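You operate a simulated robot arm through the tools that you are given. There is no shell and no other tool.

Carry out the task below with a simulated robot arm. There is one attempt and no reset: what you move stays moved.

JOB
Give the vial in the green holder one 10 ml shot of water.
Fine: set the red dose knob and swing the spout over first; spout aside after, then rest the black bung on the vial; leave the other vials alone. Where these are worked on the way, their far stop is far enough and under half their travel is too little: white spout.

It is judged by the outcome, as a careful person would: the job done as asked, and still so three seconds after it is handed in. It fails if anything else is knocked over, pushed out of place, dropped, spilled or broken.

ROBOT AND FRAMES
A 7-joint arm with a four-finger gripper, fixed in place. Base frame: the origin is at the foot of the arm, x ahead of it, y to its left, z up; the work surface is at about z = 800. Readings come in mm, degrees, newtons and seconds.
Its first joint turns from -69.0 to 172.0 degrees. Payload 3.67 kg.
Tool frame: the origin (TCP) lies between the finger pads and is the grasp point; the fingertips stand 28 mm ahead of it; z points along the fingers, y is the line along which they close. Largest opening 112 mm; the body of the gripper starts 73 mm behind the TCP.
Orientation is that of the tool frame in the base frame, as a unit quaternion [x, y, z, w]. With the fingers straight down and closing along the base's y, the tool's x points along the base's -x, its y along +y and its z along -z.

CONTROLS
- The arm moves only by the tool step_arm. Its arguments are lists of equal length, an entry for each row: "linear": the shift along the tool's x, y, z in mm, a list of three; "rotation": the turn, a rotation vector about the tool's x, y, z in degrees, a list of three; "gripper": the opening in per cent of the stroke, from 0 (shut) to 100 (fully open). In form: {"linear": [[tx, ty, tz], ...], "rotation": [[rx, ry, rz], ...], "gripper": [gripper, ...]}. A call has 1 to 20 rows; each row is the pose to reach, as a shift and turn from the pose commanded when the call began, along the tool's axes at that moment. Each row takes 0.2 s and may step no farther than 50 mm and 8.6 degrees from the row before; otherwise, or with a gripper value out of range, the whole call is refused. Where a pose cannot be reached the arm comes as near as it can. A force on the tool above 40 N (or 10 N above the force at the start of the call, whichever is more), or a blocked arm, ends the call early, and 0.2 s more pass. Each finger halts on what it meets, pressing with about 28 N; the grip force reading is that of the motor and also rises with nothing between the fingers. The clock runs only during rows and for 0.2 s after the last one: add rows that repeat a pose to give the fingers time. It gives the time, the measured TCP pose, the force on the tool (base axes), the opening and the grip force at its end, in the units of the frame above (readings bear some noise), with the torque about the TCP (base axes, N m) and any sound that the robot's microphone picked up.
- Cameras (640 x 400 px; columns grow to the right, rows downward): "scene" is fixed at [49.5, -500.6, 1640]; the picture's right is [0.27, -0.96, 0.00], its down [-0.52, -0.14, -0.84] and it looks along [0.81, 0.22, -0.54] (base axes); focal length 331 px, centre (320, 200). "wrist" rides on the gripper at [60, -18, -104] in the tool frame; the picture's right is [0.29, 0.96, 0.00], its down [-0.80, 0.24, -0.55] and it looks along [-0.53, 0.16, 0.83] (tool axes); focal length 234 px, centre (320, 200). There is no depth. A picture from a camera that has moved, and an enlarged one, comes with that camera's place and axes in the base frame and with its lens.
- grab_frame(camera): a new picture of that camera. No time passes.
- slide_trunk(by): slides the trunk up (or, below 0, down) by that many mm; the arm rides with it, the base frame stays. It gives what a move gives, with no picture.
- zoom(camera, box): a new picture of the part [left, top, right, bottom] of that camera's present view, enlarged. No time passes.
- sign_off(): hands the job in; it is judged then, once.

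Nothing tells you positions but the pictures and the camera data. Unless the task says otherwise, let go and move clear before handing in.

The tools are called after "Call:" as a command line: name --argument value ..., lists and objects as JSON in quotes. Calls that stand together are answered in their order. step_arm: Moves the arm, as the interface text tells. Its arguments: {"type":"object","properties":{"linear":{"type":"array"},"rotation":{"type":"array"},"gripper":{"type":"array"}},"required":["linear","rotation","gripper"]} The other tools are called the same way: slide_trunk (by) slides the trunk up or down; grab_frame (camera) takes a picture; zoom (camera, box) takes an enlarged picture of a part of a camera's view; sign_off () hands the job in.

At the start:

```text
clock: 0.0
eef_pos: [683.8, -556.4, 1338.6]
tcp_rot: [0.0, 1.0, 0.001, 0.001]
wrist_force: [-0.4, 0.0, 0.5]
ft_torque: [-0.01, -0.01, -0.01]
gripper_width: 111.9
gripper_force: 0.0
trunk travel left (down, up): [-650.0, 190.0]
```

scene: 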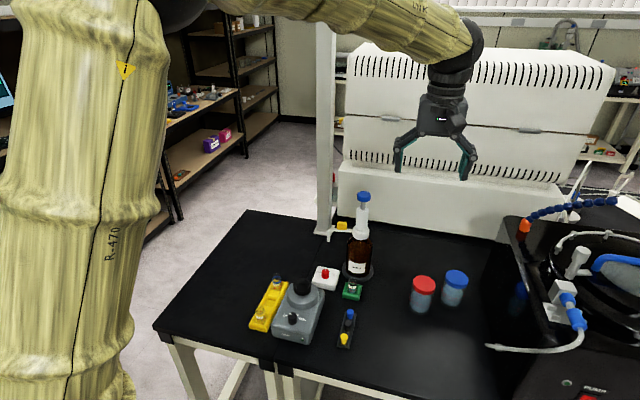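
wrist: 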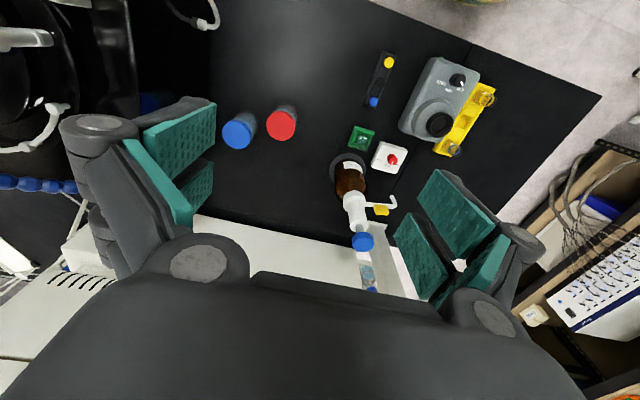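

I see a black bench with a bottle-top dispenser on a brown bottle, a green vial holder, a white box with a red knob, a yellow rack, a grey vortex mixer and two capped jars. I'll zoom in to identify the parts before moving.

Call:
zoom --camera "scene" --box '[240, 180, 400, 280]'

Call:
zoom --camera "scene" --box '[240, 260, 400, 360]'

Call:
zoom --camera "wrist" --box '[300, 120, 460, 270]'

Call:
zoom --camera "wrist" --box '[340, 40, 500, 180]'

```text
4.00 times, centred on (320, 230) of scene
camera zoom: at [49.5, -500.6, 1640.0], right [0.27, -0.96, 0.0], down [-0.52, -0.14, -0.84], along [0.81, 0.22, -0.54], focal length 1322 px, centre (320, 80)
```

zoom: 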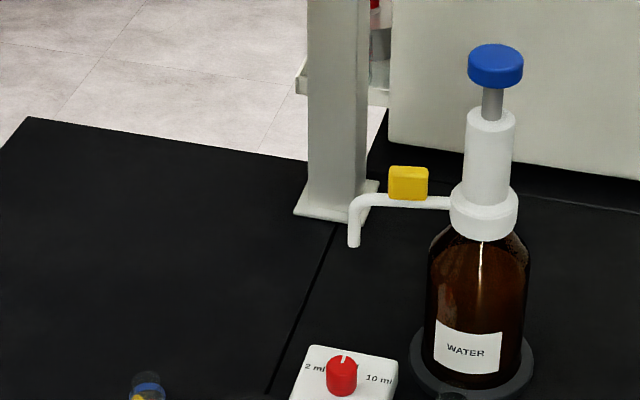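

```text
4.00 times, centred on (320, 310) of scene
camera zoom: at [49.5, -500.6, 1640.0], right [0.27, -0.96, 0.0], down [-0.52, -0.14, -0.84], along [0.81, 0.22, -0.54], focal length 1322 px, centre (320, -240)
```

zoom: 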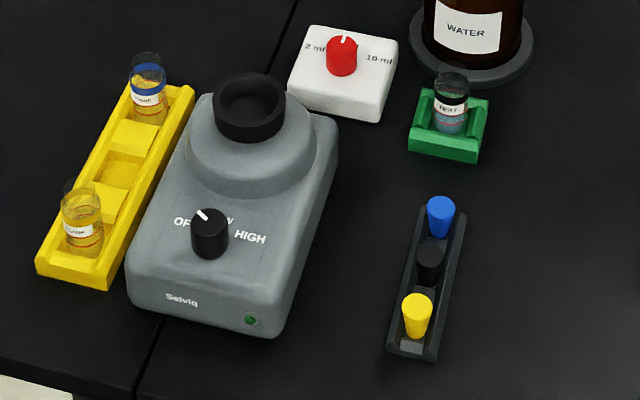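

```text
2.67 times, centred on (380, 195) of wrist
camera zoom: at [624.0, -573.5, 1440.1], right [-0.29, 0.96, 0.0], down [0.8, 0.24, 0.55], along [0.53, 0.16, -0.83], focal length 624 px, centre (160, 213)
```

zoom: 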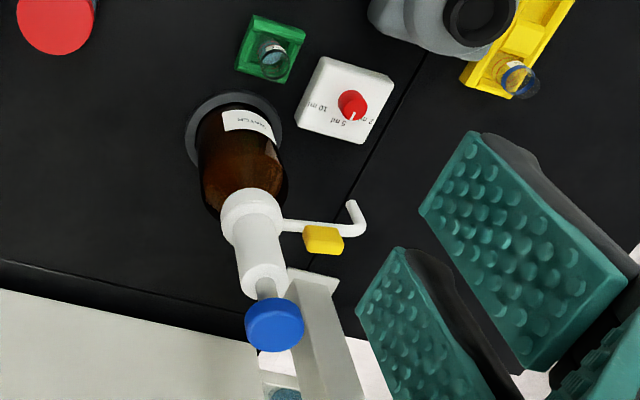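

```text
2.86 times, centred on (420, 110) of wrist
camera zoom: at [624.0, -573.5, 1440.1], right [-0.29, 0.96, 0.0], down [0.8, 0.24, 0.55], along [0.53, 0.16, -0.83], focal length 669 px, centre (34, 457)
```

zoom: 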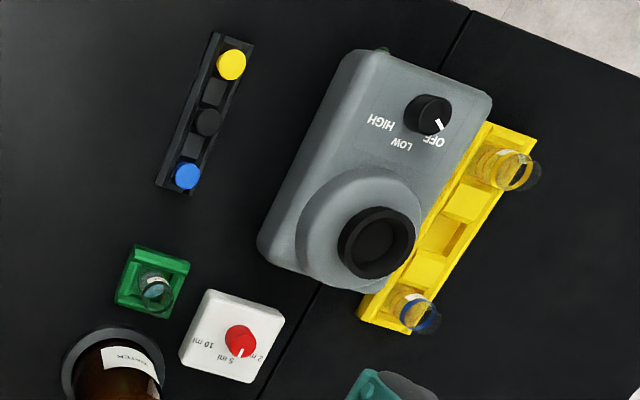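

The dose knob points at 5 ml, the spout points left (+y) with its yellow tab on top, and the bottle stands near (905, -406). I'll close the gripper and move to a higher spot near the dispenser for a closer look.

Call:
step_arm --linear '[[-20, 40, 0], [-40, 80, 0], [-60, 120, 0], [-80, 160, 10], [-95, 195, 40], [-95, 216, 80], [-95, 216, 120], [-95, 216, 140], [-95, 216, 140]]' --rotation '[[0, 0, 0], [0, 0, 0], [0, 0, 0], [0, 0, 0], [0, 0, 0], [0, 0, 0], [0, 0, 0], [0, 0, 0], [0, 0, 0]]' --gripper '[80, 60, 40, 20, 0, 0, 0, 0, 0]'

Call:
grab_frame --camera "wrist"

Call:
grab_frame --camera "scene"

```text
clock: 2.0
eef_pos: [777.4, -338.5, 1195.6]
tcp_rot: [-0.002, 1.0, 0.0, 0.0]
wrist_force: [-0.6, 0.2, -0.7]
ft_torque: [0.0, -0.01, -0.01]
gripper_width: 0.0
gripper_force: 27.8
trunk travel left (down, up): [-650.0, 190.0]
```

```text
taken
camera wrist: at [718.6, -356.7, 1298.8], right [-0.29, 0.96, 0.0], down [0.8, 0.24, 0.55], along [0.53, 0.16, -0.83], focal length 234 px, centre (320, 200)
```

wrist: 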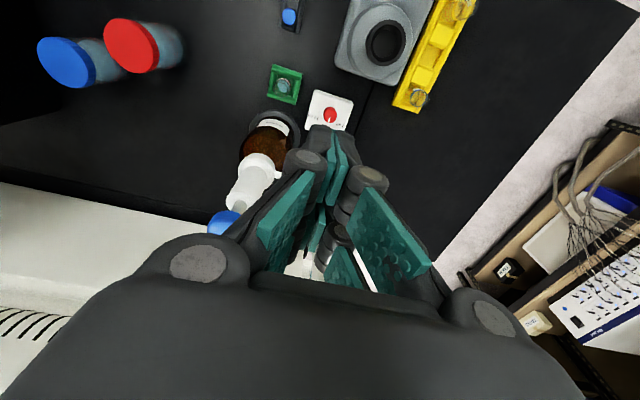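

```text
taken
```

scene: 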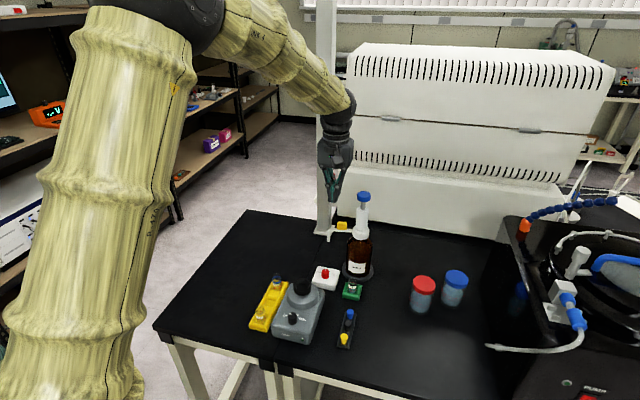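

The gripper is shut and hovers near the dispenser. I'll zoom in to pin down the vial, knob and spout positions.

Call:
zoom --camera "wrist" --box '[230, 40, 390, 140]'

Call:
zoom --camera "scene" --box '[310, 180, 390, 230]'

Call:
zoom --camera "scene" --box '[310, 220, 390, 270]'

Call:
zoom --camera "scene" --box '[310, 260, 390, 310]'

Call:
zoom --camera "scene" --box '[315, 300, 379, 350]'

```text
4.00 times, centred on (310, 90) of wrist
camera zoom: at [718.6, -356.7, 1298.8], right [-0.29, 0.96, 0.0], down [0.8, 0.24, 0.55], along [0.53, 0.16, -0.83], focal length 937 px, centre (360, 640)
```

zoom: 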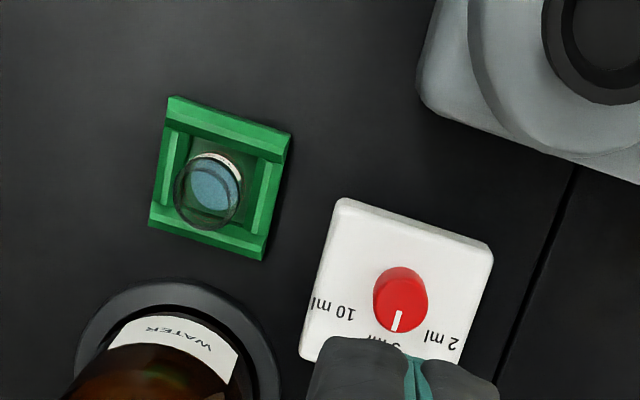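

```text
8.00 times, centred on (350, 205) of scene
camera zoom: at [49.5, -500.6, 1640.0], right [0.27, -0.96, 0.0], down [-0.52, -0.14, -0.84], along [0.81, 0.22, -0.54], focal length 2645 px, centre (80, 160)
```

zoom: 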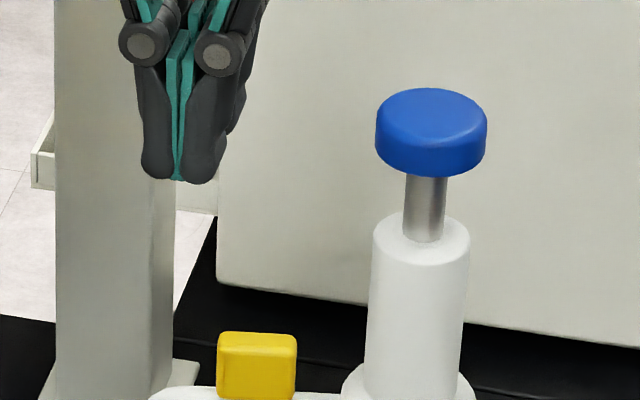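

```text
8.00 times, centred on (350, 245) of scene
camera zoom: at [49.5, -500.6, 1640.0], right [0.27, -0.96, 0.0], down [-0.52, -0.14, -0.84], along [0.81, 0.22, -0.54], focal length 2645 px, centre (80, -160)
```

zoom: 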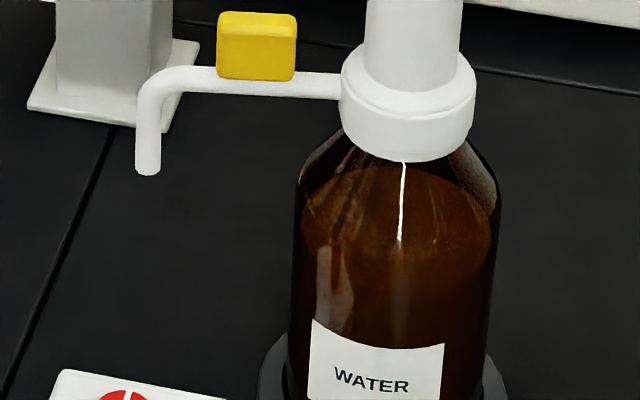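

```text
8.00 times, centred on (350, 285) of scene
camera zoom: at [49.5, -500.6, 1640.0], right [0.27, -0.96, 0.0], down [-0.52, -0.14, -0.84], along [0.81, 0.22, -0.54], focal length 2645 px, centre (80, -480)
```

zoom: 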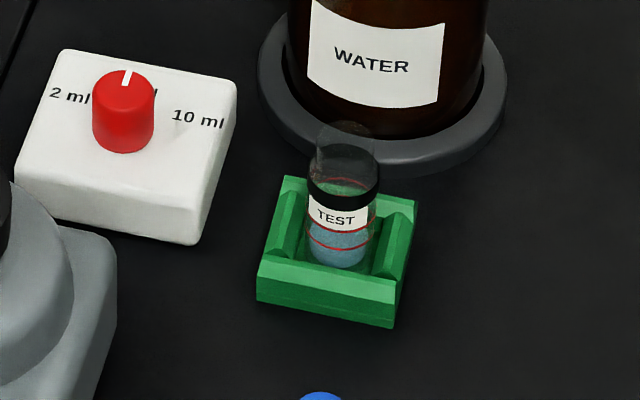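

```text
8.00 times, centred on (347, 325) of scene
camera zoom: at [49.5, -500.6, 1640.0], right [0.27, -0.96, 0.0], down [-0.52, -0.14, -0.84], along [0.81, 0.22, -0.54], focal length 2645 px, centre (104, -800)
```

zoom: 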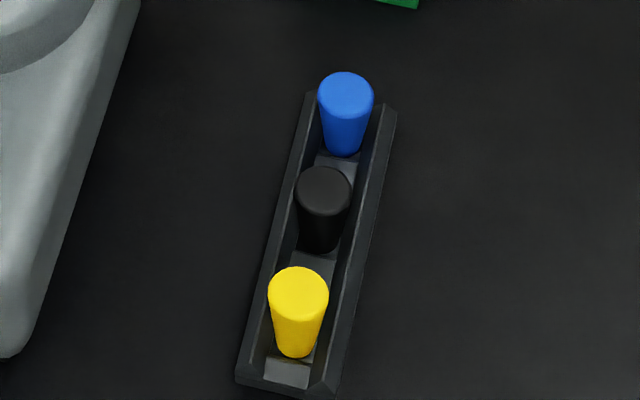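

Triangulation puts the bottle axis at about (897, -404), the vial at (798, -402) with its mouth near z 868, and the spout pipe at z ≈ 978 with its elbow near (883, -304). I'll take the closed fingers to the far (+x) side of the spout, staying above it for now.

Call:
step_arm --linear '[[-40, 8, 10], [-80, 16, 20], [-115, 22, 40], [-138, 26, 65], [-138, 26, 75]]' --rotation '[[0, 0, 0], [0, 0, 0], [0, 0, 0], [0, 0, 0], [0, 0, 0]]' --gripper '[0, 0, 0, 0, 0]'

Call:
grab_frame --camera "wrist"

Call:
zoom --camera "scene" --box '[260, 120, 420, 220]'

```text
clock: 3.2
eef_pos: [917.7, -313.7, 1123.4]
tcp_rot: [-0.001, 1.0, 0.0, -0.001]
wrist_force: [-0.3, 0.3, 0.1]
ft_torque: [0.02, -0.02, 0.01]
gripper_width: 0.2
gripper_force: 27.8
trunk travel left (down, up): [-650.0, 190.0]
```

```text
taken
camera wrist: at [857.0, -331.0, 1225.6], right [-0.29, 0.96, 0.0], down [0.8, 0.24, 0.55], along [0.53, 0.16, -0.83], focal length 234 px, centre (320, 200)
```

wrist: 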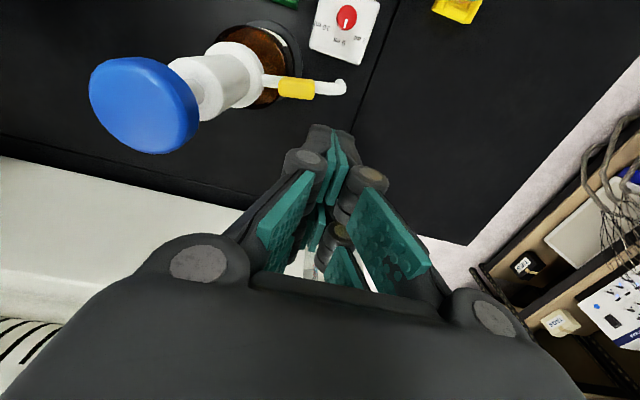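

```text
4.00 times, centred on (340, 170) of scene
camera zoom: at [49.5, -500.6, 1640.0], right [0.27, -0.96, 0.0], down [-0.52, -0.14, -0.84], along [0.81, 0.22, -0.54], focal length 1322 px, centre (240, 320)
```

zoom: 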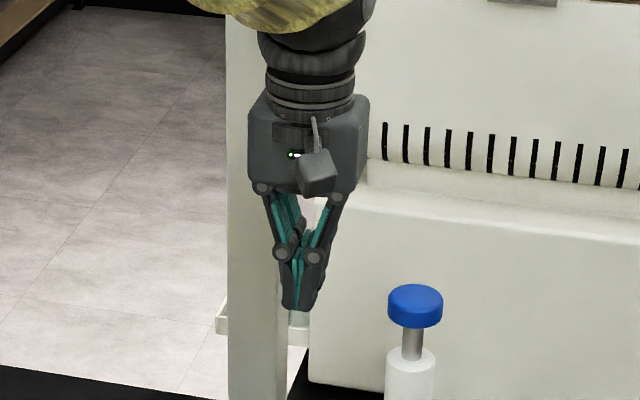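

The spout elbow shows at about (887, -307), so the fingers are about 15 mm behind it. Descending to pipe height.

Call:
step_arm --linear '[[0, 0, 40], [0, 0, 80], [0, 0, 115], [0, 0, 135], [0, 0, 135]]' --rotation '[[0, 0, 0], [0, 0, 0], [0, 0, 0], [0, 0, 0], [0, 0, 0]]' --gripper '[0, 0, 0, 0, 0]'

Call:
grab_frame --camera "wrist"

Call:
zoom --camera "scene" --box '[280, 160, 400, 260]'

```text
clock: 4.4
eef_pos: [916.8, -312.4, 986.0]
tcp_rot: [-0.001, 1.0, 0.0, 0.0]
wrist_force: [0.0, 1.7, -0.3]
ft_torque: [-0.05, -0.04, -0.07]
gripper_width: 0.0
gripper_force: 28.0
trunk travel left (down, up): [-650.0, 190.0]
```

```text
taken
camera wrist: at [857.5, -330.2, 1088.3], right [-0.29, 0.96, 0.0], down [0.8, 0.24, 0.55], along [0.53, 0.16, -0.83], focal length 234 px, centre (320, 200)
```

wrist: 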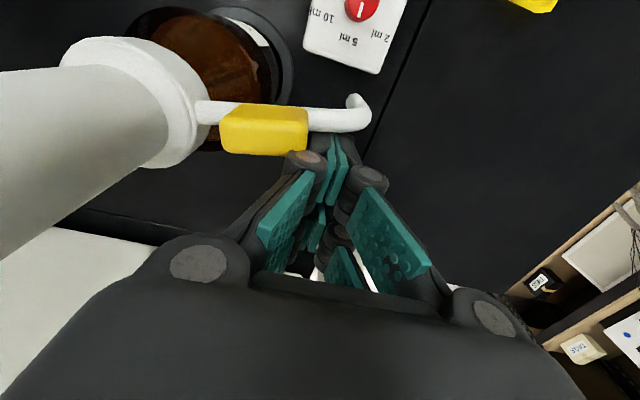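

```text
4.00 times, centred on (340, 210) of scene
camera zoom: at [49.5, -500.6, 1640.0], right [0.27, -0.96, 0.0], down [-0.52, -0.14, -0.84], along [0.81, 0.22, -0.54], focal length 1322 px, centre (240, 160)
```

zoom: 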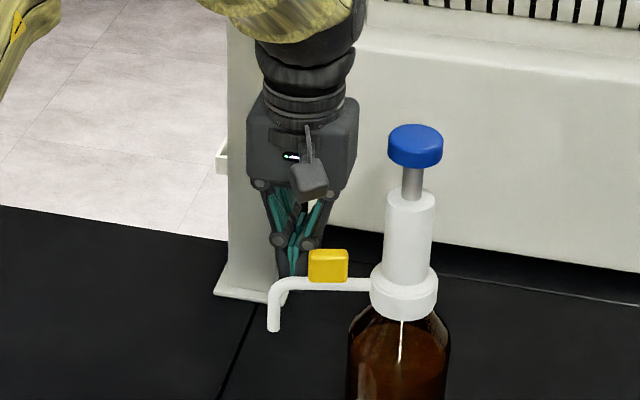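

The fingertips now sit behind the pipe, just below its centreline. I'll push the spout along its arc about the bottle axis, starting with the first half.

Call:
step_arm --linear '[[10, -1, 0], [19.5, -2, 0], [31.2, -2.8, 0], [38, -4.4, 0], [45.6, -6.1, 0], [53, -9, 0], [59.8, -11.9, 0], [66, -16, 0], [72.9, -20.4, 0], [72.9, -20.4, 0]]' --rotation '[[0, 0, 0], [0, 0, 0], [0, 0, 0], [0, 0, 0], [0, 0, 0], [0, 0, 0], [0, 0, 0], [0, 0, 0], [0, 0, 0], [0, 0, 0]]' --gripper '[0, 0, 0, 0, 0, 0, 0, 0, 0, 0]'

Call:
grab_frame --camera "wrist"

Call:
zoom --camera "scene" --box '[280, 160, 400, 260]'

```text
clock: 6.6
eef_pos: [843.1, -334.0, 986.2]
tcp_rot: [-0.001, 1.0, 0.0, 0.0]
wrist_force: [-0.2, 0.4, -0.2]
ft_torque: [0.02, 0.0, -0.04]
gripper_width: 0.1
gripper_force: 28.1
trunk travel left (down, up): [-650.0, 190.0]
```

```text
taken
camera wrist: at [783.3, -351.7, 1089.8], right [-0.29, 0.96, 0.0], down [0.8, 0.24, 0.55], along [0.53, 0.16, -0.83], focal length 234 px, centre (320, 200)
```

wrist: 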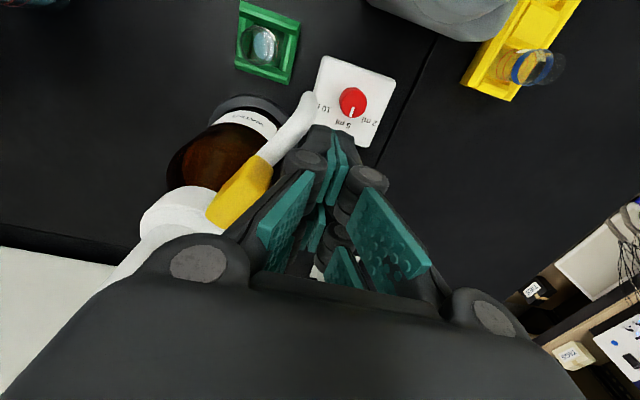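

```text
4.00 times, centred on (340, 210) of scene
camera zoom: at [49.5, -500.6, 1640.0], right [0.27, -0.96, 0.0], down [-0.52, -0.14, -0.84], along [0.81, 0.22, -0.54], focal length 1322 px, centre (240, 160)
```

zoom: 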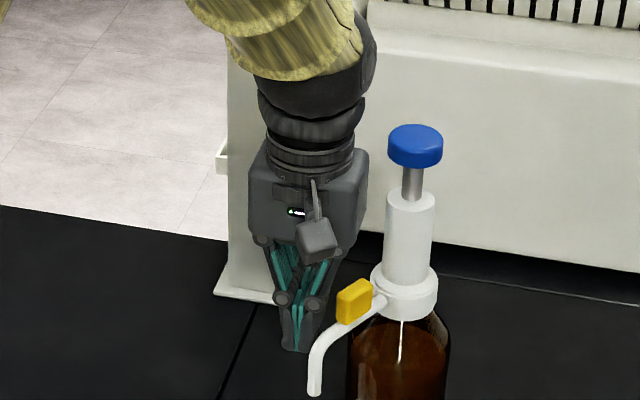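

The spout swings freely. Continuing along the arc until it reaches the vial side.

Call:
step_arm --linear '[[6, -5, 0], [11.8, -11, 0], [17, -17.5, 0], [21.5, -24.4, 0], [25.5, -32, 0], [28.7, -39.6, 0], [30.8, -46.5, 0], [32.3, -52.8, 0], [32.3, -52.8, 0]]' --rotation '[[0, 0, 0], [0, 0, 0], [0, 0, 0], [0, 0, 0], [0, 0, 0], [0, 0, 0], [0, 0, 0], [0, 0, 0], [0, 0, 0]]' --gripper '[0, 0, 0, 0, 0, 0, 0, 0, 0]'

Call:
grab_frame --camera "wrist"

Call:
zoom --camera "scene" --box '[290, 190, 410, 310]'

```text
clock: 8.6
eef_pos: [813.3, -379.6, 987.4]
tcp_rot: [-0.002, 1.0, 0.001, 0.001]
wrist_force: [13.6, 38.6, -2.3]
ft_torque: [-0.75, 0.34, 0.84]
gripper_width: 0.3
gripper_force: 28.2
trunk travel left (down, up): [-650.0, 190.0]
stopped in row 9: the force on the tool passed its limit at 42 N (the readings are from after the stop); the commanded pose is now the measured one
```

```text
taken
camera wrist: at [753.2, -398.6, 1090.2], right [-0.29, 0.96, 0.0], down [0.8, 0.24, 0.56], along [0.53, 0.17, -0.83], focal length 234 px, centre (320, 200)
```

wrist: 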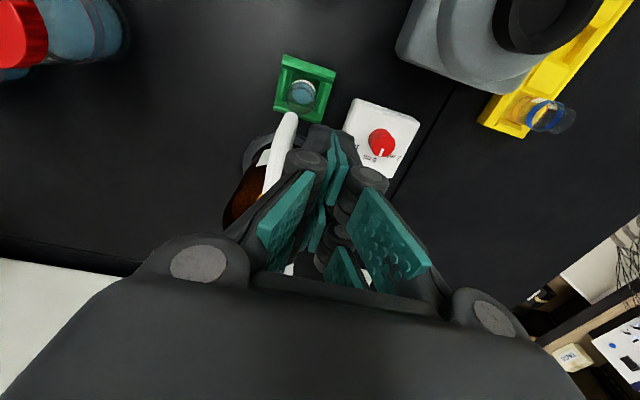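

```text
3.33 times, centred on (350, 250) of scene
camera zoom: at [49.5, -500.6, 1640.0], right [0.27, -0.96, 0.0], down [-0.52, -0.14, -0.84], along [0.81, 0.22, -0.54], focal length 1102 px, centre (220, 33)
```

zoom: 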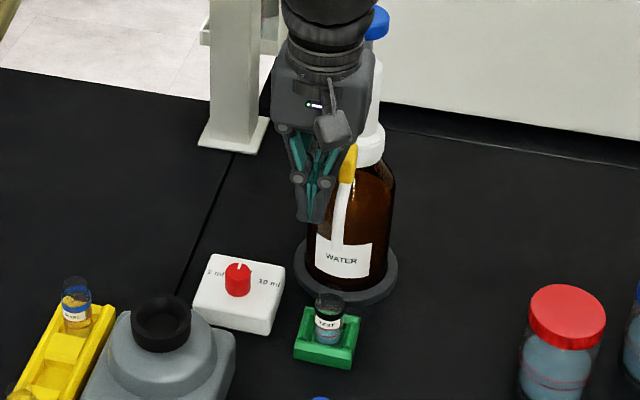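

The spout reached a hard stop (force limit) near the vial direction. I'll back off and rise to check where the tip sits relative to the vial.

Call:
step_arm --linear '[[-2, 12, 0], [-2, 25, 0], [-2, 45, -10], [10, 65, -30], [20, 80, -60], [20, 80, -60]]' --rotation '[[0, 0, 0], [0, 0, 0], [0, 0, 0], [0, 0, 0], [0, 0, 0], [0, 0, 0]]' --gripper '[0, 0, 0, 0, 0, 0]'

Call:
grab_frame --camera "wrist"

Call:
zoom --camera "scene" --box '[310, 180, 406, 240]'

Call:
zoom --camera "scene" --box '[310, 235, 406, 295]'

```text
clock: 10.0
eef_pos: [791.7, -307.3, 1046.2]
tcp_rot: [0.0, 1.0, 0.002, -0.001]
wrist_force: [-0.2, 0.0, -0.4]
ft_torque: [0.01, 0.04, 0.0]
gripper_width: 0.1
gripper_force: 28.0
trunk travel left (down, up): [-650.0, 190.0]
```

```text
taken
camera wrist: at [732.6, -325.2, 1149.3], right [-0.29, 0.96, 0.0], down [0.8, 0.24, 0.55], along [0.53, 0.16, -0.83], focal length 234 px, centre (320, 200)
```

wrist: 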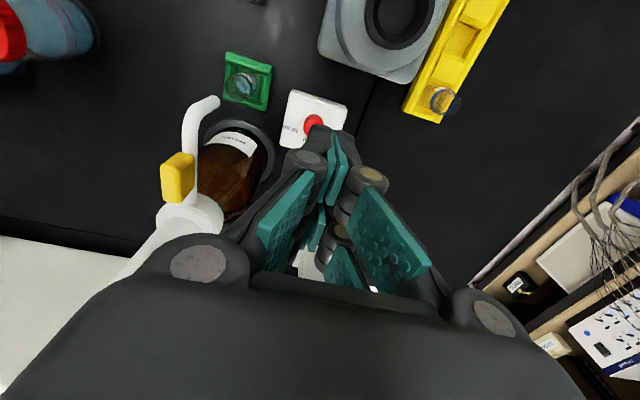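

```text
6.67 times, centred on (358, 210) of scene
camera zoom: at [49.5, -500.6, 1640.0], right [0.27, -0.96, 0.0], down [-0.52, -0.14, -0.84], along [0.81, 0.22, -0.54], focal length 2204 px, centre (67, 133)
```

zoom: 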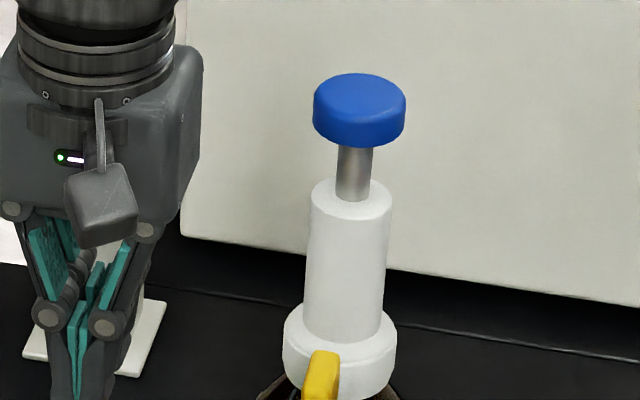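

```text
6.67 times, centred on (358, 265) of scene
camera zoom: at [49.5, -500.6, 1640.0], right [0.27, -0.96, 0.0], down [-0.52, -0.14, -0.84], along [0.81, 0.22, -0.54], focal length 2204 px, centre (67, -233)
```

zoom: 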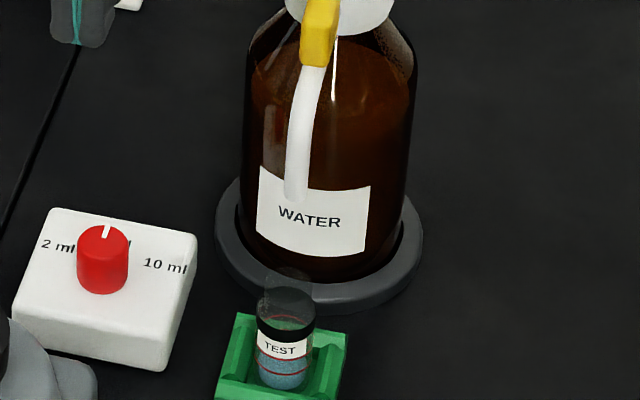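

The spout tip is now at about (800, -402), right over the vial at (798, -402). Next is the red knob near (817, -307). I'll open the fingers and hover over it, turned -30° so there's room for the 60° turn.

Call:
step_arm --linear '[[-8, 0, 0], [-16, 0, 15], [-25, 0, 40], [-25, 0, 70], [-25, 0, 90], [-25, 0, 90], [-25, 0, 90]]' --rotation '[[0, 0, -8], [0, 0, -16], [0, 0, -24], [0, 0, -30], [0, 0, -30], [0, 0, -30], [0, 0, -30]]' --gripper '[50, 50, 50, 50, 50, 50, 50]'

Call:
grab_frame --camera "wrist"

Call:
grab_frame --camera "scene"

```text
clock: 11.6
eef_pos: [816.3, -308.0, 956.3]
tcp_rot: [-0.259, 0.966, 0.001, 0.0]
wrist_force: [0.3, -0.3, -0.5]
ft_torque: [-0.06, -0.01, 0.02]
gripper_width: 56.0
gripper_force: 0.0
trunk travel left (down, up): [-650.0, 190.0]
```

```text
taken
camera wrist: at [773.7, -352.5, 1059.2], right [-0.73, 0.68, 0.0], down [0.57, 0.6, 0.56], along [0.38, 0.41, -0.83], focal length 234 px, centre (320, 200)
```

wrist: 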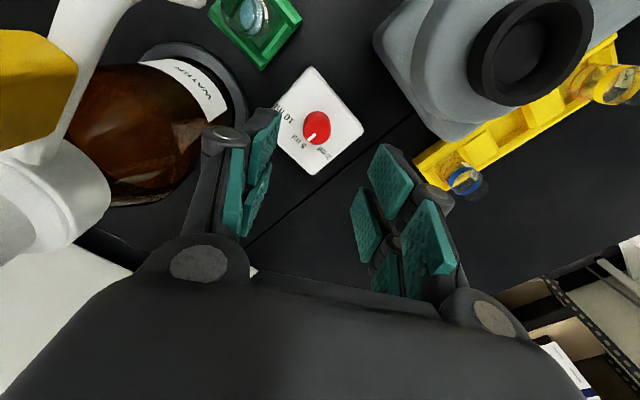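

```text
taken
```

scene: 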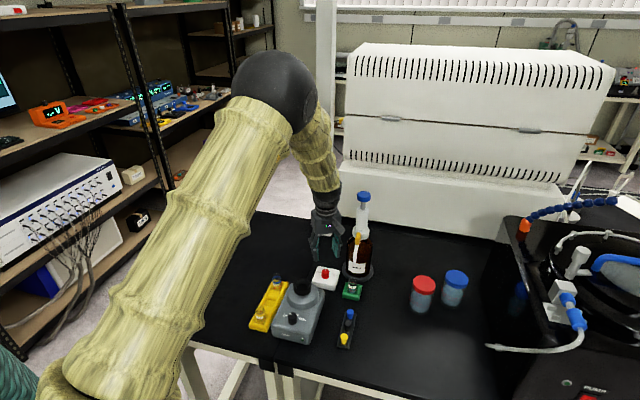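

I'll zoom on the knob to refine its position and pointer angle.

Call:
zoom --camera "wrist" --box '[260, 60, 388, 180]'

Call:
zoom --camera "scene" --box '[300, 255, 348, 295]'

```text
3.33 times, centred on (324, 120) of wrist
camera zoom: at [773.7, -352.5, 1059.2], right [-0.73, 0.68, 0.0], down [0.57, 0.6, 0.56], along [0.38, 0.41, -0.83], focal length 781 px, centre (307, 467)
```

zoom: 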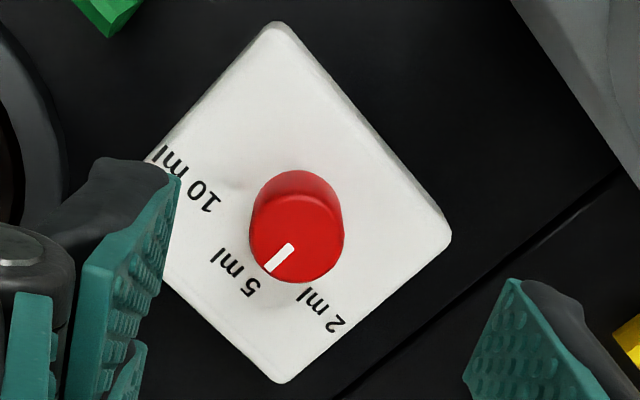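

```text
10.00 times, centred on (324, 275) of scene
camera zoom: at [49.5, -500.6, 1640.0], right [0.27, -0.96, 0.0], down [-0.52, -0.14, -0.84], along [0.81, 0.22, -0.54], focal length 3306 px, centre (280, -550)
```

zoom: 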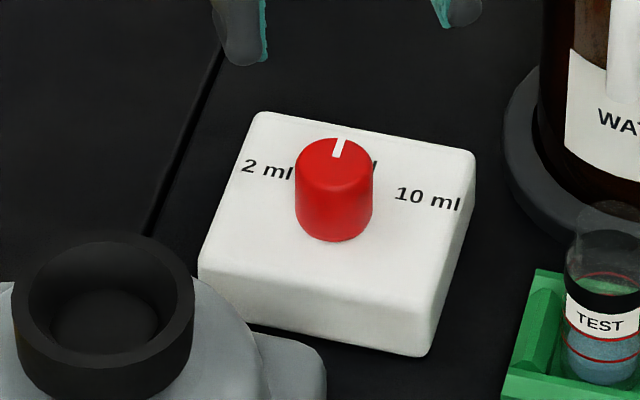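

The knob axis is at about (819, -308), its top near z 854, and the pointer is about 57° from the 10 ml mark (clockwise from above). I'll descend around it and close on it.

Call:
step_arm --linear '[[-2.6, -1.5, 30], [-2.6, -1.5, 60], [-2.6, -1.5, 85], [-2.6, -1.5, 95], [-2.6, -1.5, 95], [-2.6, -1.5, 95], [-2.6, -1.5, 95], [-2.6, -1.5, 95]]' --rotation '[[0, 0, 0], [0, 0, 0], [0, 0, 0], [0, 0, 0], [0, 0, 0], [0, 0, 0], [0, 0, 0], [0, 0, 0]]' --gripper '[50, 50, 50, 50, 40, 30, 0, 0]'

Call:
grab_frame --camera "wrist"

Call:
zoom --camera "scene" --box '[280, 200, 380, 300]'

```text
clock: 13.4
eef_pos: [818.7, -307.6, 863.5]
tcp_rot: [-0.259, 0.966, 0.001, 0.001]
wrist_force: [6.8, -4.3, 0.4]
ft_torque: [-0.18, -0.33, 0.0]
gripper_width: 23.7
gripper_force: 44.8
trunk travel left (down, up): [-650.0, 190.0]
```

```text
taken
camera wrist: at [776.8, -352.5, 965.1], right [-0.73, 0.69, 0.0], down [0.57, 0.6, 0.56], along [0.38, 0.41, -0.83], focal length 234 px, centre (320, 200)
```

wrist: 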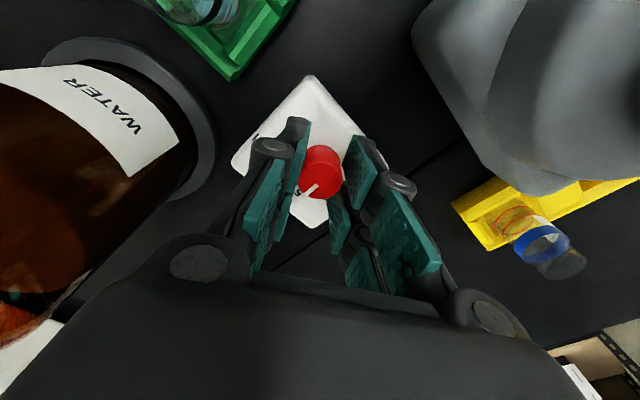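

```text
4.00 times, centred on (330, 250) of scene
camera zoom: at [49.5, -500.6, 1640.0], right [0.27, -0.96, 0.0], down [-0.52, -0.14, -0.84], along [0.81, 0.22, -0.54], focal length 1322 px, centre (280, 0)
```

zoom: 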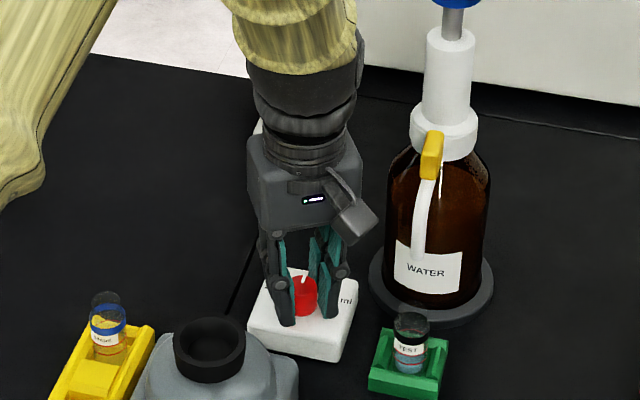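

The knob is gripped (23.7 mm). Turning it about 58° clockwise towards 10 ml.

Call:
step_arm --linear '[[0, -1, 0], [0, -1, 0], [0, -1, 0], [0, -1, 0], [0, -1, 0], [0, -1, 0], [0, -1, 0], [0, -1, 0], [0, -1, 0], [0, -1, 0]]' --rotation '[[0, 0, 6], [0, 0, 13], [0, 0, 20], [0, 0, 27], [0, 0, 34], [0, 0, 41], [0, 0, 48], [0, 0, 54], [0, 0, 58], [0, 0, 58]]' --gripper '[0, 0, 0, 0, 0, 0, 0, 0, 0, 0]'

Call:
grab_frame --camera "wrist"

Call:
zoom --camera "scene" --box '[280, 200, 380, 300]'

```text
clock: 15.6
eef_pos: [820.1, -306.9, 863.3]
tcp_rot: [0.242, 0.97, 0.002, 0.0]
wrist_force: [9.2, -4.1, 7.8]
ft_torque: [-0.28, -0.67, -0.01]
gripper_width: 23.1
gripper_force: 45.1
trunk travel left (down, up): [-650.0, 190.0]
```

```text
taken
camera wrist: at [758.6, -294.2, 965.3], right [0.2, 0.98, 0.0], down [0.82, -0.16, 0.55], along [0.54, -0.11, -0.83], focal length 234 px, centre (320, 200)
```

wrist: 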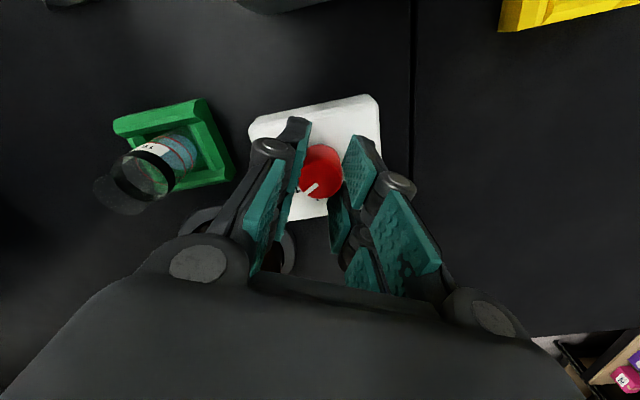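

```text
4.00 times, centred on (330, 250) of scene
camera zoom: at [49.5, -500.6, 1640.0], right [0.27, -0.96, 0.0], down [-0.52, -0.14, -0.84], along [0.81, 0.22, -0.54], focal length 1322 px, centre (280, 0)
```

zoom: 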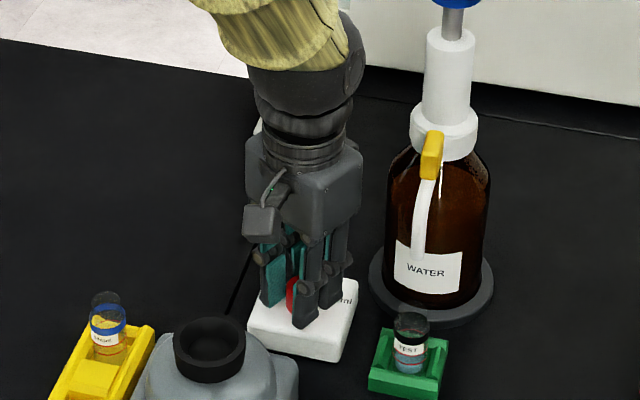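

The knob turned with the gripper. I'll release, rise straight up and check the pointer.

Call:
step_arm --linear '[[0, 0, 0], [0, 0, 0], [0, 0, -30], [0, 0, -65], [0, 0, -95], [0, 0, -95]]' --rotation '[[0, 0, 0], [0, 0, 0], [0, 0, 0], [0, 0, 0], [0, 0, 0], [0, 0, 0]]' --gripper '[45, 45, 45, 45, 45, 45]'

Call:
zoom --camera "wrist" --box '[260, 60, 388, 180]'

Call:
zoom --camera "scene" --box '[300, 255, 348, 295]'

```text
clock: 17.0
eef_pos: [820.6, -306.6, 956.7]
tcp_rot: [0.242, 0.97, 0.0, -0.001]
wrist_force: [1.0, -0.4, -0.6]
ft_torque: [0.03, 0.02, -0.01]
gripper_width: 50.4
gripper_force: 0.2
trunk travel left (down, up): [-650.0, 190.0]
```

```text
3.33 times, centred on (324, 120) of wrist
camera zoom: at [759.3, -293.7, 1059.4], right [0.19, 0.98, 0.0], down [0.82, -0.16, 0.55], along [0.54, -0.11, -0.83], focal length 781 px, centre (307, 467)
```

zoom: 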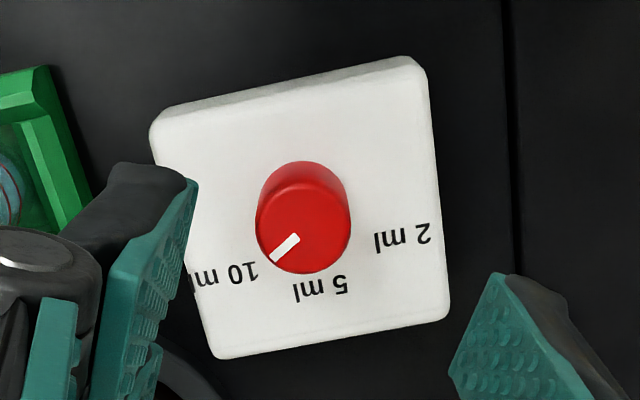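

```text
10.00 times, centred on (324, 275) of scene
camera zoom: at [49.5, -500.6, 1640.0], right [0.27, -0.96, 0.0], down [-0.52, -0.14, -0.84], along [0.81, 0.22, -0.54], focal length 3306 px, centre (280, -550)
```

zoom: 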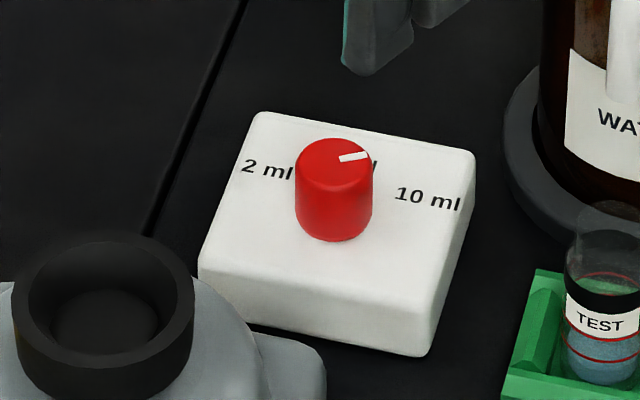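

The pointer now lines up with 10 ml (about -57°, same as the label). Next I rise, square up the wrist, shut the fingers and move above the blue plunger.

Call:
step_arm --linear '[[0, 0, -40], [0, 0, -85], [0, 0, -130], [0, 0, -175], [0, 0, -215], [0, 0, -240], [0, 0, -240]]' --rotation '[[0, 0, 0], [0, 0, -4], [0, 0, -12], [0, 0, -20], [0, 0, -28], [0, 0, -28], [0, 0, -28]]' --gripper '[40, 20, 0, 0, 0, 0, 0]'

```text
clock: 18.6
eef_pos: [818.7, -309.4, 1197.6]
tcp_rot: [-0.002, 1.0, 0.002, 0.001]
wrist_force: [0.3, -0.4, -0.1]
ft_torque: [0.03, 0.01, 0.02]
gripper_width: 0.1
gripper_force: 27.9
trunk travel left (down, up): [-650.0, 190.0]
```

The gripper is shut at z ≈ 1198. Moving over the plunger cap and looking.

Call:
step_arm --linear '[[-25, -30, 0], [-50, -60, 0], [-70, -84, 0], [-79.6, -94.6, 5], [-79.6, -94.6, 5], [-79.6, -94.6, 5]]' --rotation '[[0, 0, 0], [0, 0, 0], [0, 0, 0], [0, 0, 0], [0, 0, 0], [0, 0, 0]]' --gripper '[0, 0, 0, 0, 0, 0]'

Call:
grab_frame --camera "wrist"

Call:
zoom --camera "scene" --box '[300, 130, 420, 230]'

```text
clock: 20.0
eef_pos: [898.4, -402.6, 1192.2]
tcp_rot: [0.0, 1.0, 0.002, 0.0]
wrist_force: [0.1, -0.9, 1.0]
ft_torque: [0.0, 0.01, -0.01]
gripper_width: 0.0
gripper_force: 28.0
trunk travel left (down, up): [-650.0, 190.0]
```

```text
taken
camera wrist: at [839.6, -420.0, 1294.8], right [-0.29, 0.96, 0.0], down [0.8, 0.24, 0.55], along [0.53, 0.16, -0.83], focal length 234 px, centre (320, 200)
```

wrist: 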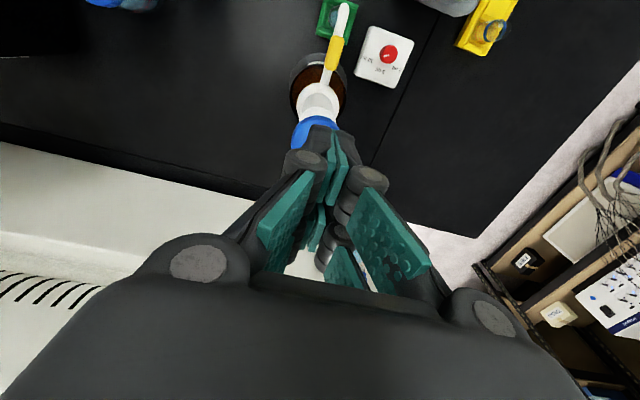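

```text
4.00 times, centred on (360, 180) of scene
camera zoom: at [49.5, -500.6, 1640.0], right [0.27, -0.96, 0.0], down [-0.52, -0.14, -0.84], along [0.81, 0.22, -0.54], focal length 1322 px, centre (160, 280)
```

zoom: 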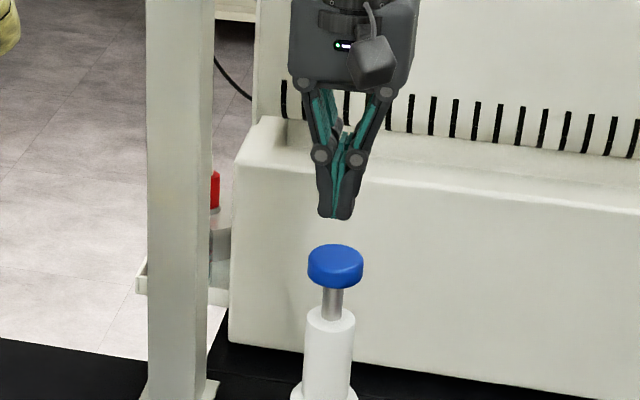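

The shut fingers are centred over the cap (axis ≈ (898, -403), cap top ≈ 1118). I'll press it once in a single smooth stroke to the bottom.

Call:
step_arm --linear '[[0, 0, 20], [0, -0.5, 36], [0, -0.5, 42], [0, -0.5, 46], [0, -0.5, 50], [0, -0.5, 54], [0, -0.5, 58], [0, -0.5, 62], [0, -0.5, 66], [0, -0.5, 70], [0, -0.5, 74], [0, -0.5, 77], [0, -0.5, 80], [0, -0.5, 80]]' --rotation '[[0, 0, 0], [0, 0, 0], [0, 0, 0], [0, 0, 0], [0, 0, 0], [0, 0, 0], [0, 0, 0], [0, 0, 0], [0, 0, 0], [0, 0, 0], [0, 0, 0], [0, 0, 0], [0, 0, 0], [0, 0, 0]]' --gripper '[0, 0, 0, 0, 0, 0, 0, 0, 0, 0, 0, 0, 0, 0]'

Call:
zoom --camera "scene" --box '[300, 130, 420, 230]'

Call:
zoom --camera "scene" --box '[310, 235, 406, 295]'

```text
clock: 23.0
eef_pos: [899.2, -402.7, 1113.5]
tcp_rot: [0.0, 1.0, 0.002, 0.001]
wrist_force: [-0.3, -3.8, 10.6]
ft_torque: [-0.1, -0.01, 0.01]
gripper_width: 6.0
gripper_force: 35.6
trunk travel left (down, up): [-650.0, 190.0]
heard: click
```

```text
4.00 times, centred on (360, 180) of scene
camera zoom: at [49.5, -500.6, 1640.0], right [0.27, -0.96, 0.0], down [-0.52, -0.14, -0.84], along [0.81, 0.22, -0.54], focal length 1322 px, centre (160, 280)
```

zoom: 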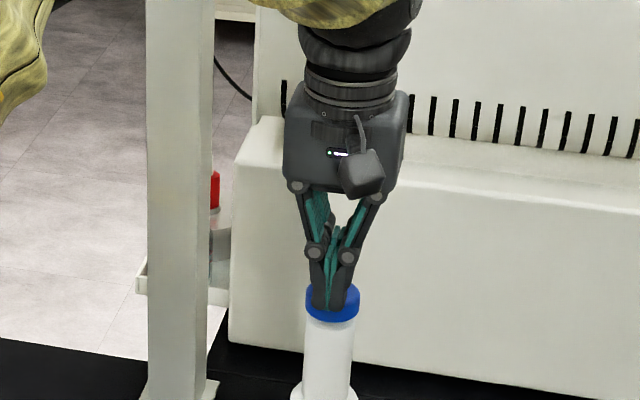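

```text
6.67 times, centred on (358, 265) of scene
camera zoom: at [49.5, -500.6, 1640.0], right [0.27, -0.96, 0.0], down [-0.52, -0.14, -0.84], along [0.81, 0.22, -0.54], focal length 2204 px, centre (67, -233)
```

zoom: 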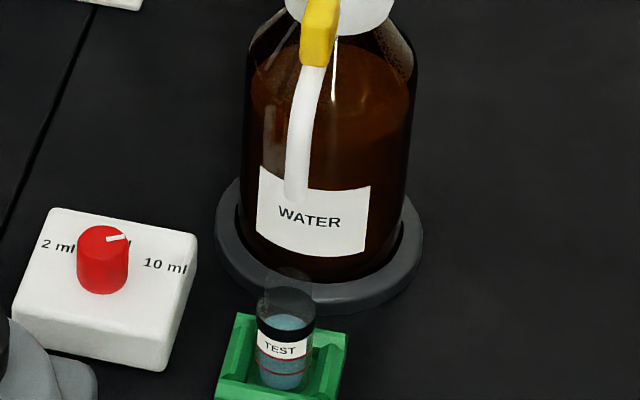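

A click was heard, the cap is at the bottom and the vial's level has risen. I'll lift straight off the plunger.

Call:
step_arm --linear '[[0, 0, -10], [0, 0, -22], [0, 0, -40], [0, 0, -65], [0, 0, -85], [0, 0, -85]]' --rotation '[[0, 0, 0], [0, 0, 0], [0, 0, 0], [0, 0, 0], [0, 0, 0], [0, 0, 0]]' --gripper '[0, 0, 0, 0, 0, 0]'

Call:
zoom --camera "scene" --box '[300, 130, 420, 230]'

Call:
zoom --camera "scene" --box '[335, 270, 375, 300]'

```text
clock: 24.4
eef_pos: [899.0, -403.7, 1196.6]
tcp_rot: [-0.001, 1.0, 0.002, 0.0]
wrist_force: [-0.3, 0.8, 0.0]
ft_torque: [0.03, 0.02, -0.03]
gripper_width: 0.0
gripper_force: 35.4
trunk travel left (down, up): [-650.0, 190.0]
```

```text
4.00 times, centred on (360, 180) of scene
camera zoom: at [49.5, -500.6, 1640.0], right [0.27, -0.96, 0.0], down [-0.52, -0.14, -0.84], along [0.81, 0.22, -0.54], focal length 1322 px, centre (160, 280)
```

zoom: 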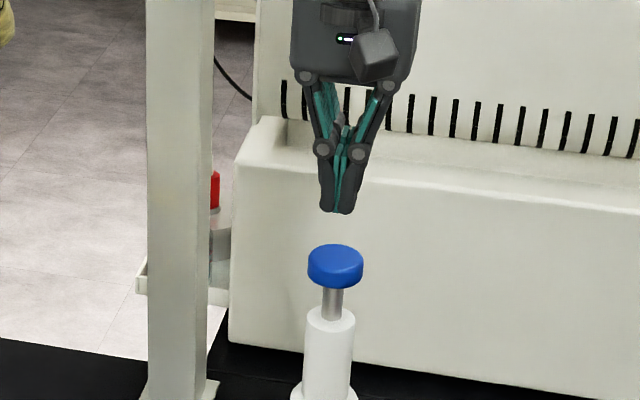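

```text
13.33 times, centred on (355, 285) of scene
camera zoom: at [49.5, -500.6, 1640.0], right [0.27, -0.96, 0.0], down [-0.52, -0.14, -0.84], along [0.81, 0.22, -0.54], focal length 4408 px, centre (-147, -933)
```

zoom: 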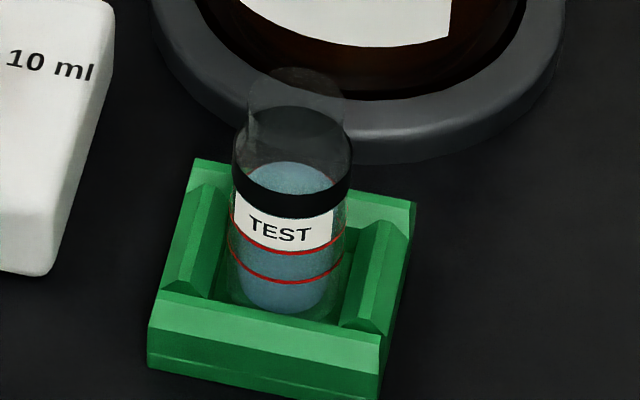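

The plunger sprang back and the vial is filled. Now to swing the spout aside: I go to its -y side, shut fingers, and descend to pipe height.

Call:
step_arm --linear '[[30, -10, 0], [60, -20, 0], [88, -31, 0], [88, -31, 45], [88, -31, 90], [88, -31, 135], [88, -31, 175], [88, -31, 200], [88, -31, 210], [88, -31, 210]]' --rotation '[[0, 0, 0], [0, 0, 0], [0, 0, 0], [0, 0, 0], [0, 0, 0], [0, 0, 0], [0, 0, 0], [0, 0, 0], [0, 0, 0], [0, 0, 0]]' --gripper '[0, 0, 0, 0, 0, 0, 0, 0, 0, 0]'

Call:
grab_frame --camera "wrist"

Call:
zoom --camera "scene" --box '[290, 190, 410, 310]'

```text
clock: 26.6
eef_pos: [811.1, -433.8, 987.2]
tcp_rot: [0.001, 1.0, 0.001, 0.0]
wrist_force: [0.7, 0.3, -0.8]
ft_torque: [0.0, -0.01, -0.04]
gripper_width: 0.2
gripper_force: 35.9
trunk travel left (down, up): [-650.0, 190.0]
```

```text
taken
camera wrist: at [751.7, -451.6, 1090.1], right [-0.29, 0.96, 0.0], down [0.8, 0.24, 0.56], along [0.53, 0.16, -0.83], focal length 234 px, centre (320, 200)
```

wrist: 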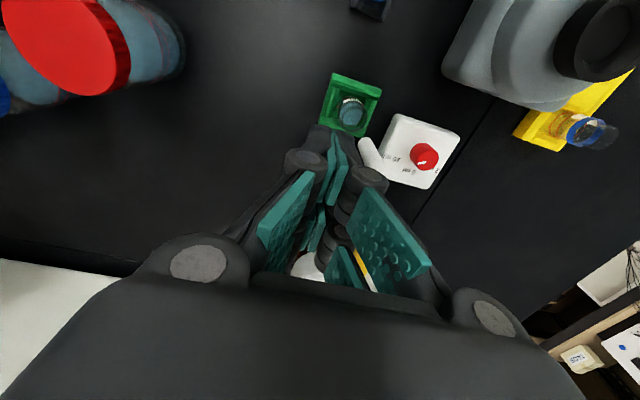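

```text
3.33 times, centred on (350, 250) of scene
camera zoom: at [49.5, -500.6, 1640.0], right [0.27, -0.96, 0.0], down [-0.52, -0.14, -0.84], along [0.81, 0.22, -0.54], focal length 1102 px, centre (220, 33)
```

zoom: 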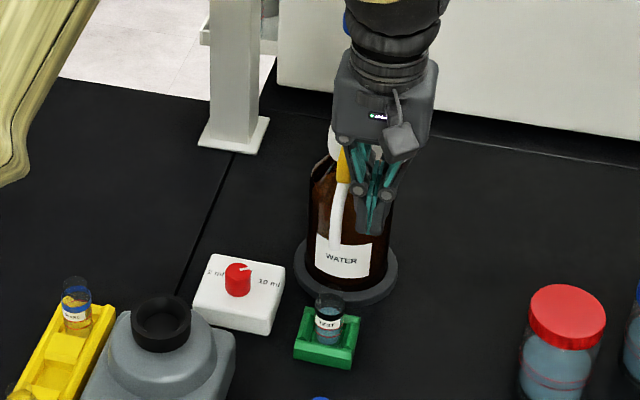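

The fingers are on the -y side of the spout. Pushing it back along the arc to its original side.

Call:
step_arm --linear '[[0.1, 8, 0], [0.1, 15.3, 0], [1.2, 22, 0], [1.7, 29.3, 0], [1.4, 36.5, 0], [0.9, 43.7, 0], [-0.6, 51, 0], [-2.4, 58.1, 0], [-5, 65.2, 0], [-8.2, 72.3, 0], [-12.2, 79, 0], [-16.7, 85.4, 0], [-22, 91.4, 0], [-27.7, 97.1, 0], [-34.3, 102.2, 0], [-41.1, 106.9, 0], [-49, 111, 0], [-49, 111, 0]]' --rotation '[[0, 0, 0], [0, 0, 0], [0, 0, 0], [0, 0, 0], [0, 0, 0], [0, 0, 0], [0, 0, 0], [0, 0, 0], [0, 0, 0], [0, 0, 0], [0, 0, 0], [0, 0, 0], [0, 0, 0], [0, 0, 0], [0, 0, 0], [0, 0, 0], [0, 0, 0], [0, 0, 0]]' --gripper '[0, 0, 0, 0, 0, 0, 0, 0, 0, 0, 0, 0, 0, 0, 0, 0, 0, 0]'

Call:
grab_frame --camera "wrist"

Call:
zoom --camera "scene" --box '[290, 190, 410, 310]'

```text
clock: 30.4
eef_pos: [859.6, -322.0, 986.6]
tcp_rot: [0.0, 1.0, 0.002, 0.001]
wrist_force: [-4.1, -0.6, -1.3]
ft_torque: [-0.06, 0.09, 0.01]
gripper_width: 0.1
gripper_force: 35.6
trunk travel left (down, up): [-650.0, 190.0]
```

```text
taken
camera wrist: at [799.4, -339.8, 1089.4], right [-0.29, 0.96, 0.0], down [0.8, 0.24, 0.55], along [0.53, 0.16, -0.83], focal length 234 px, centre (320, 200)
```

wrist: 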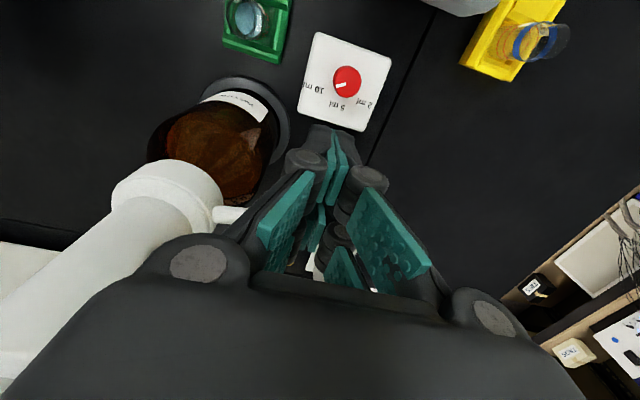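

```text
3.33 times, centred on (350, 250) of scene
camera zoom: at [49.5, -500.6, 1640.0], right [0.27, -0.96, 0.0], down [-0.52, -0.14, -0.84], along [0.81, 0.22, -0.54], focal length 1102 px, centre (220, 33)
```

zoom: 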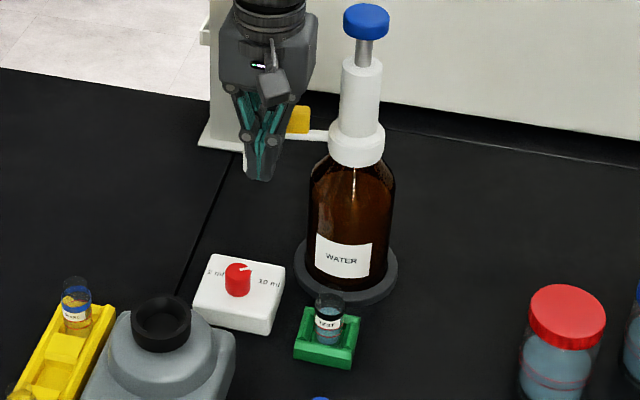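

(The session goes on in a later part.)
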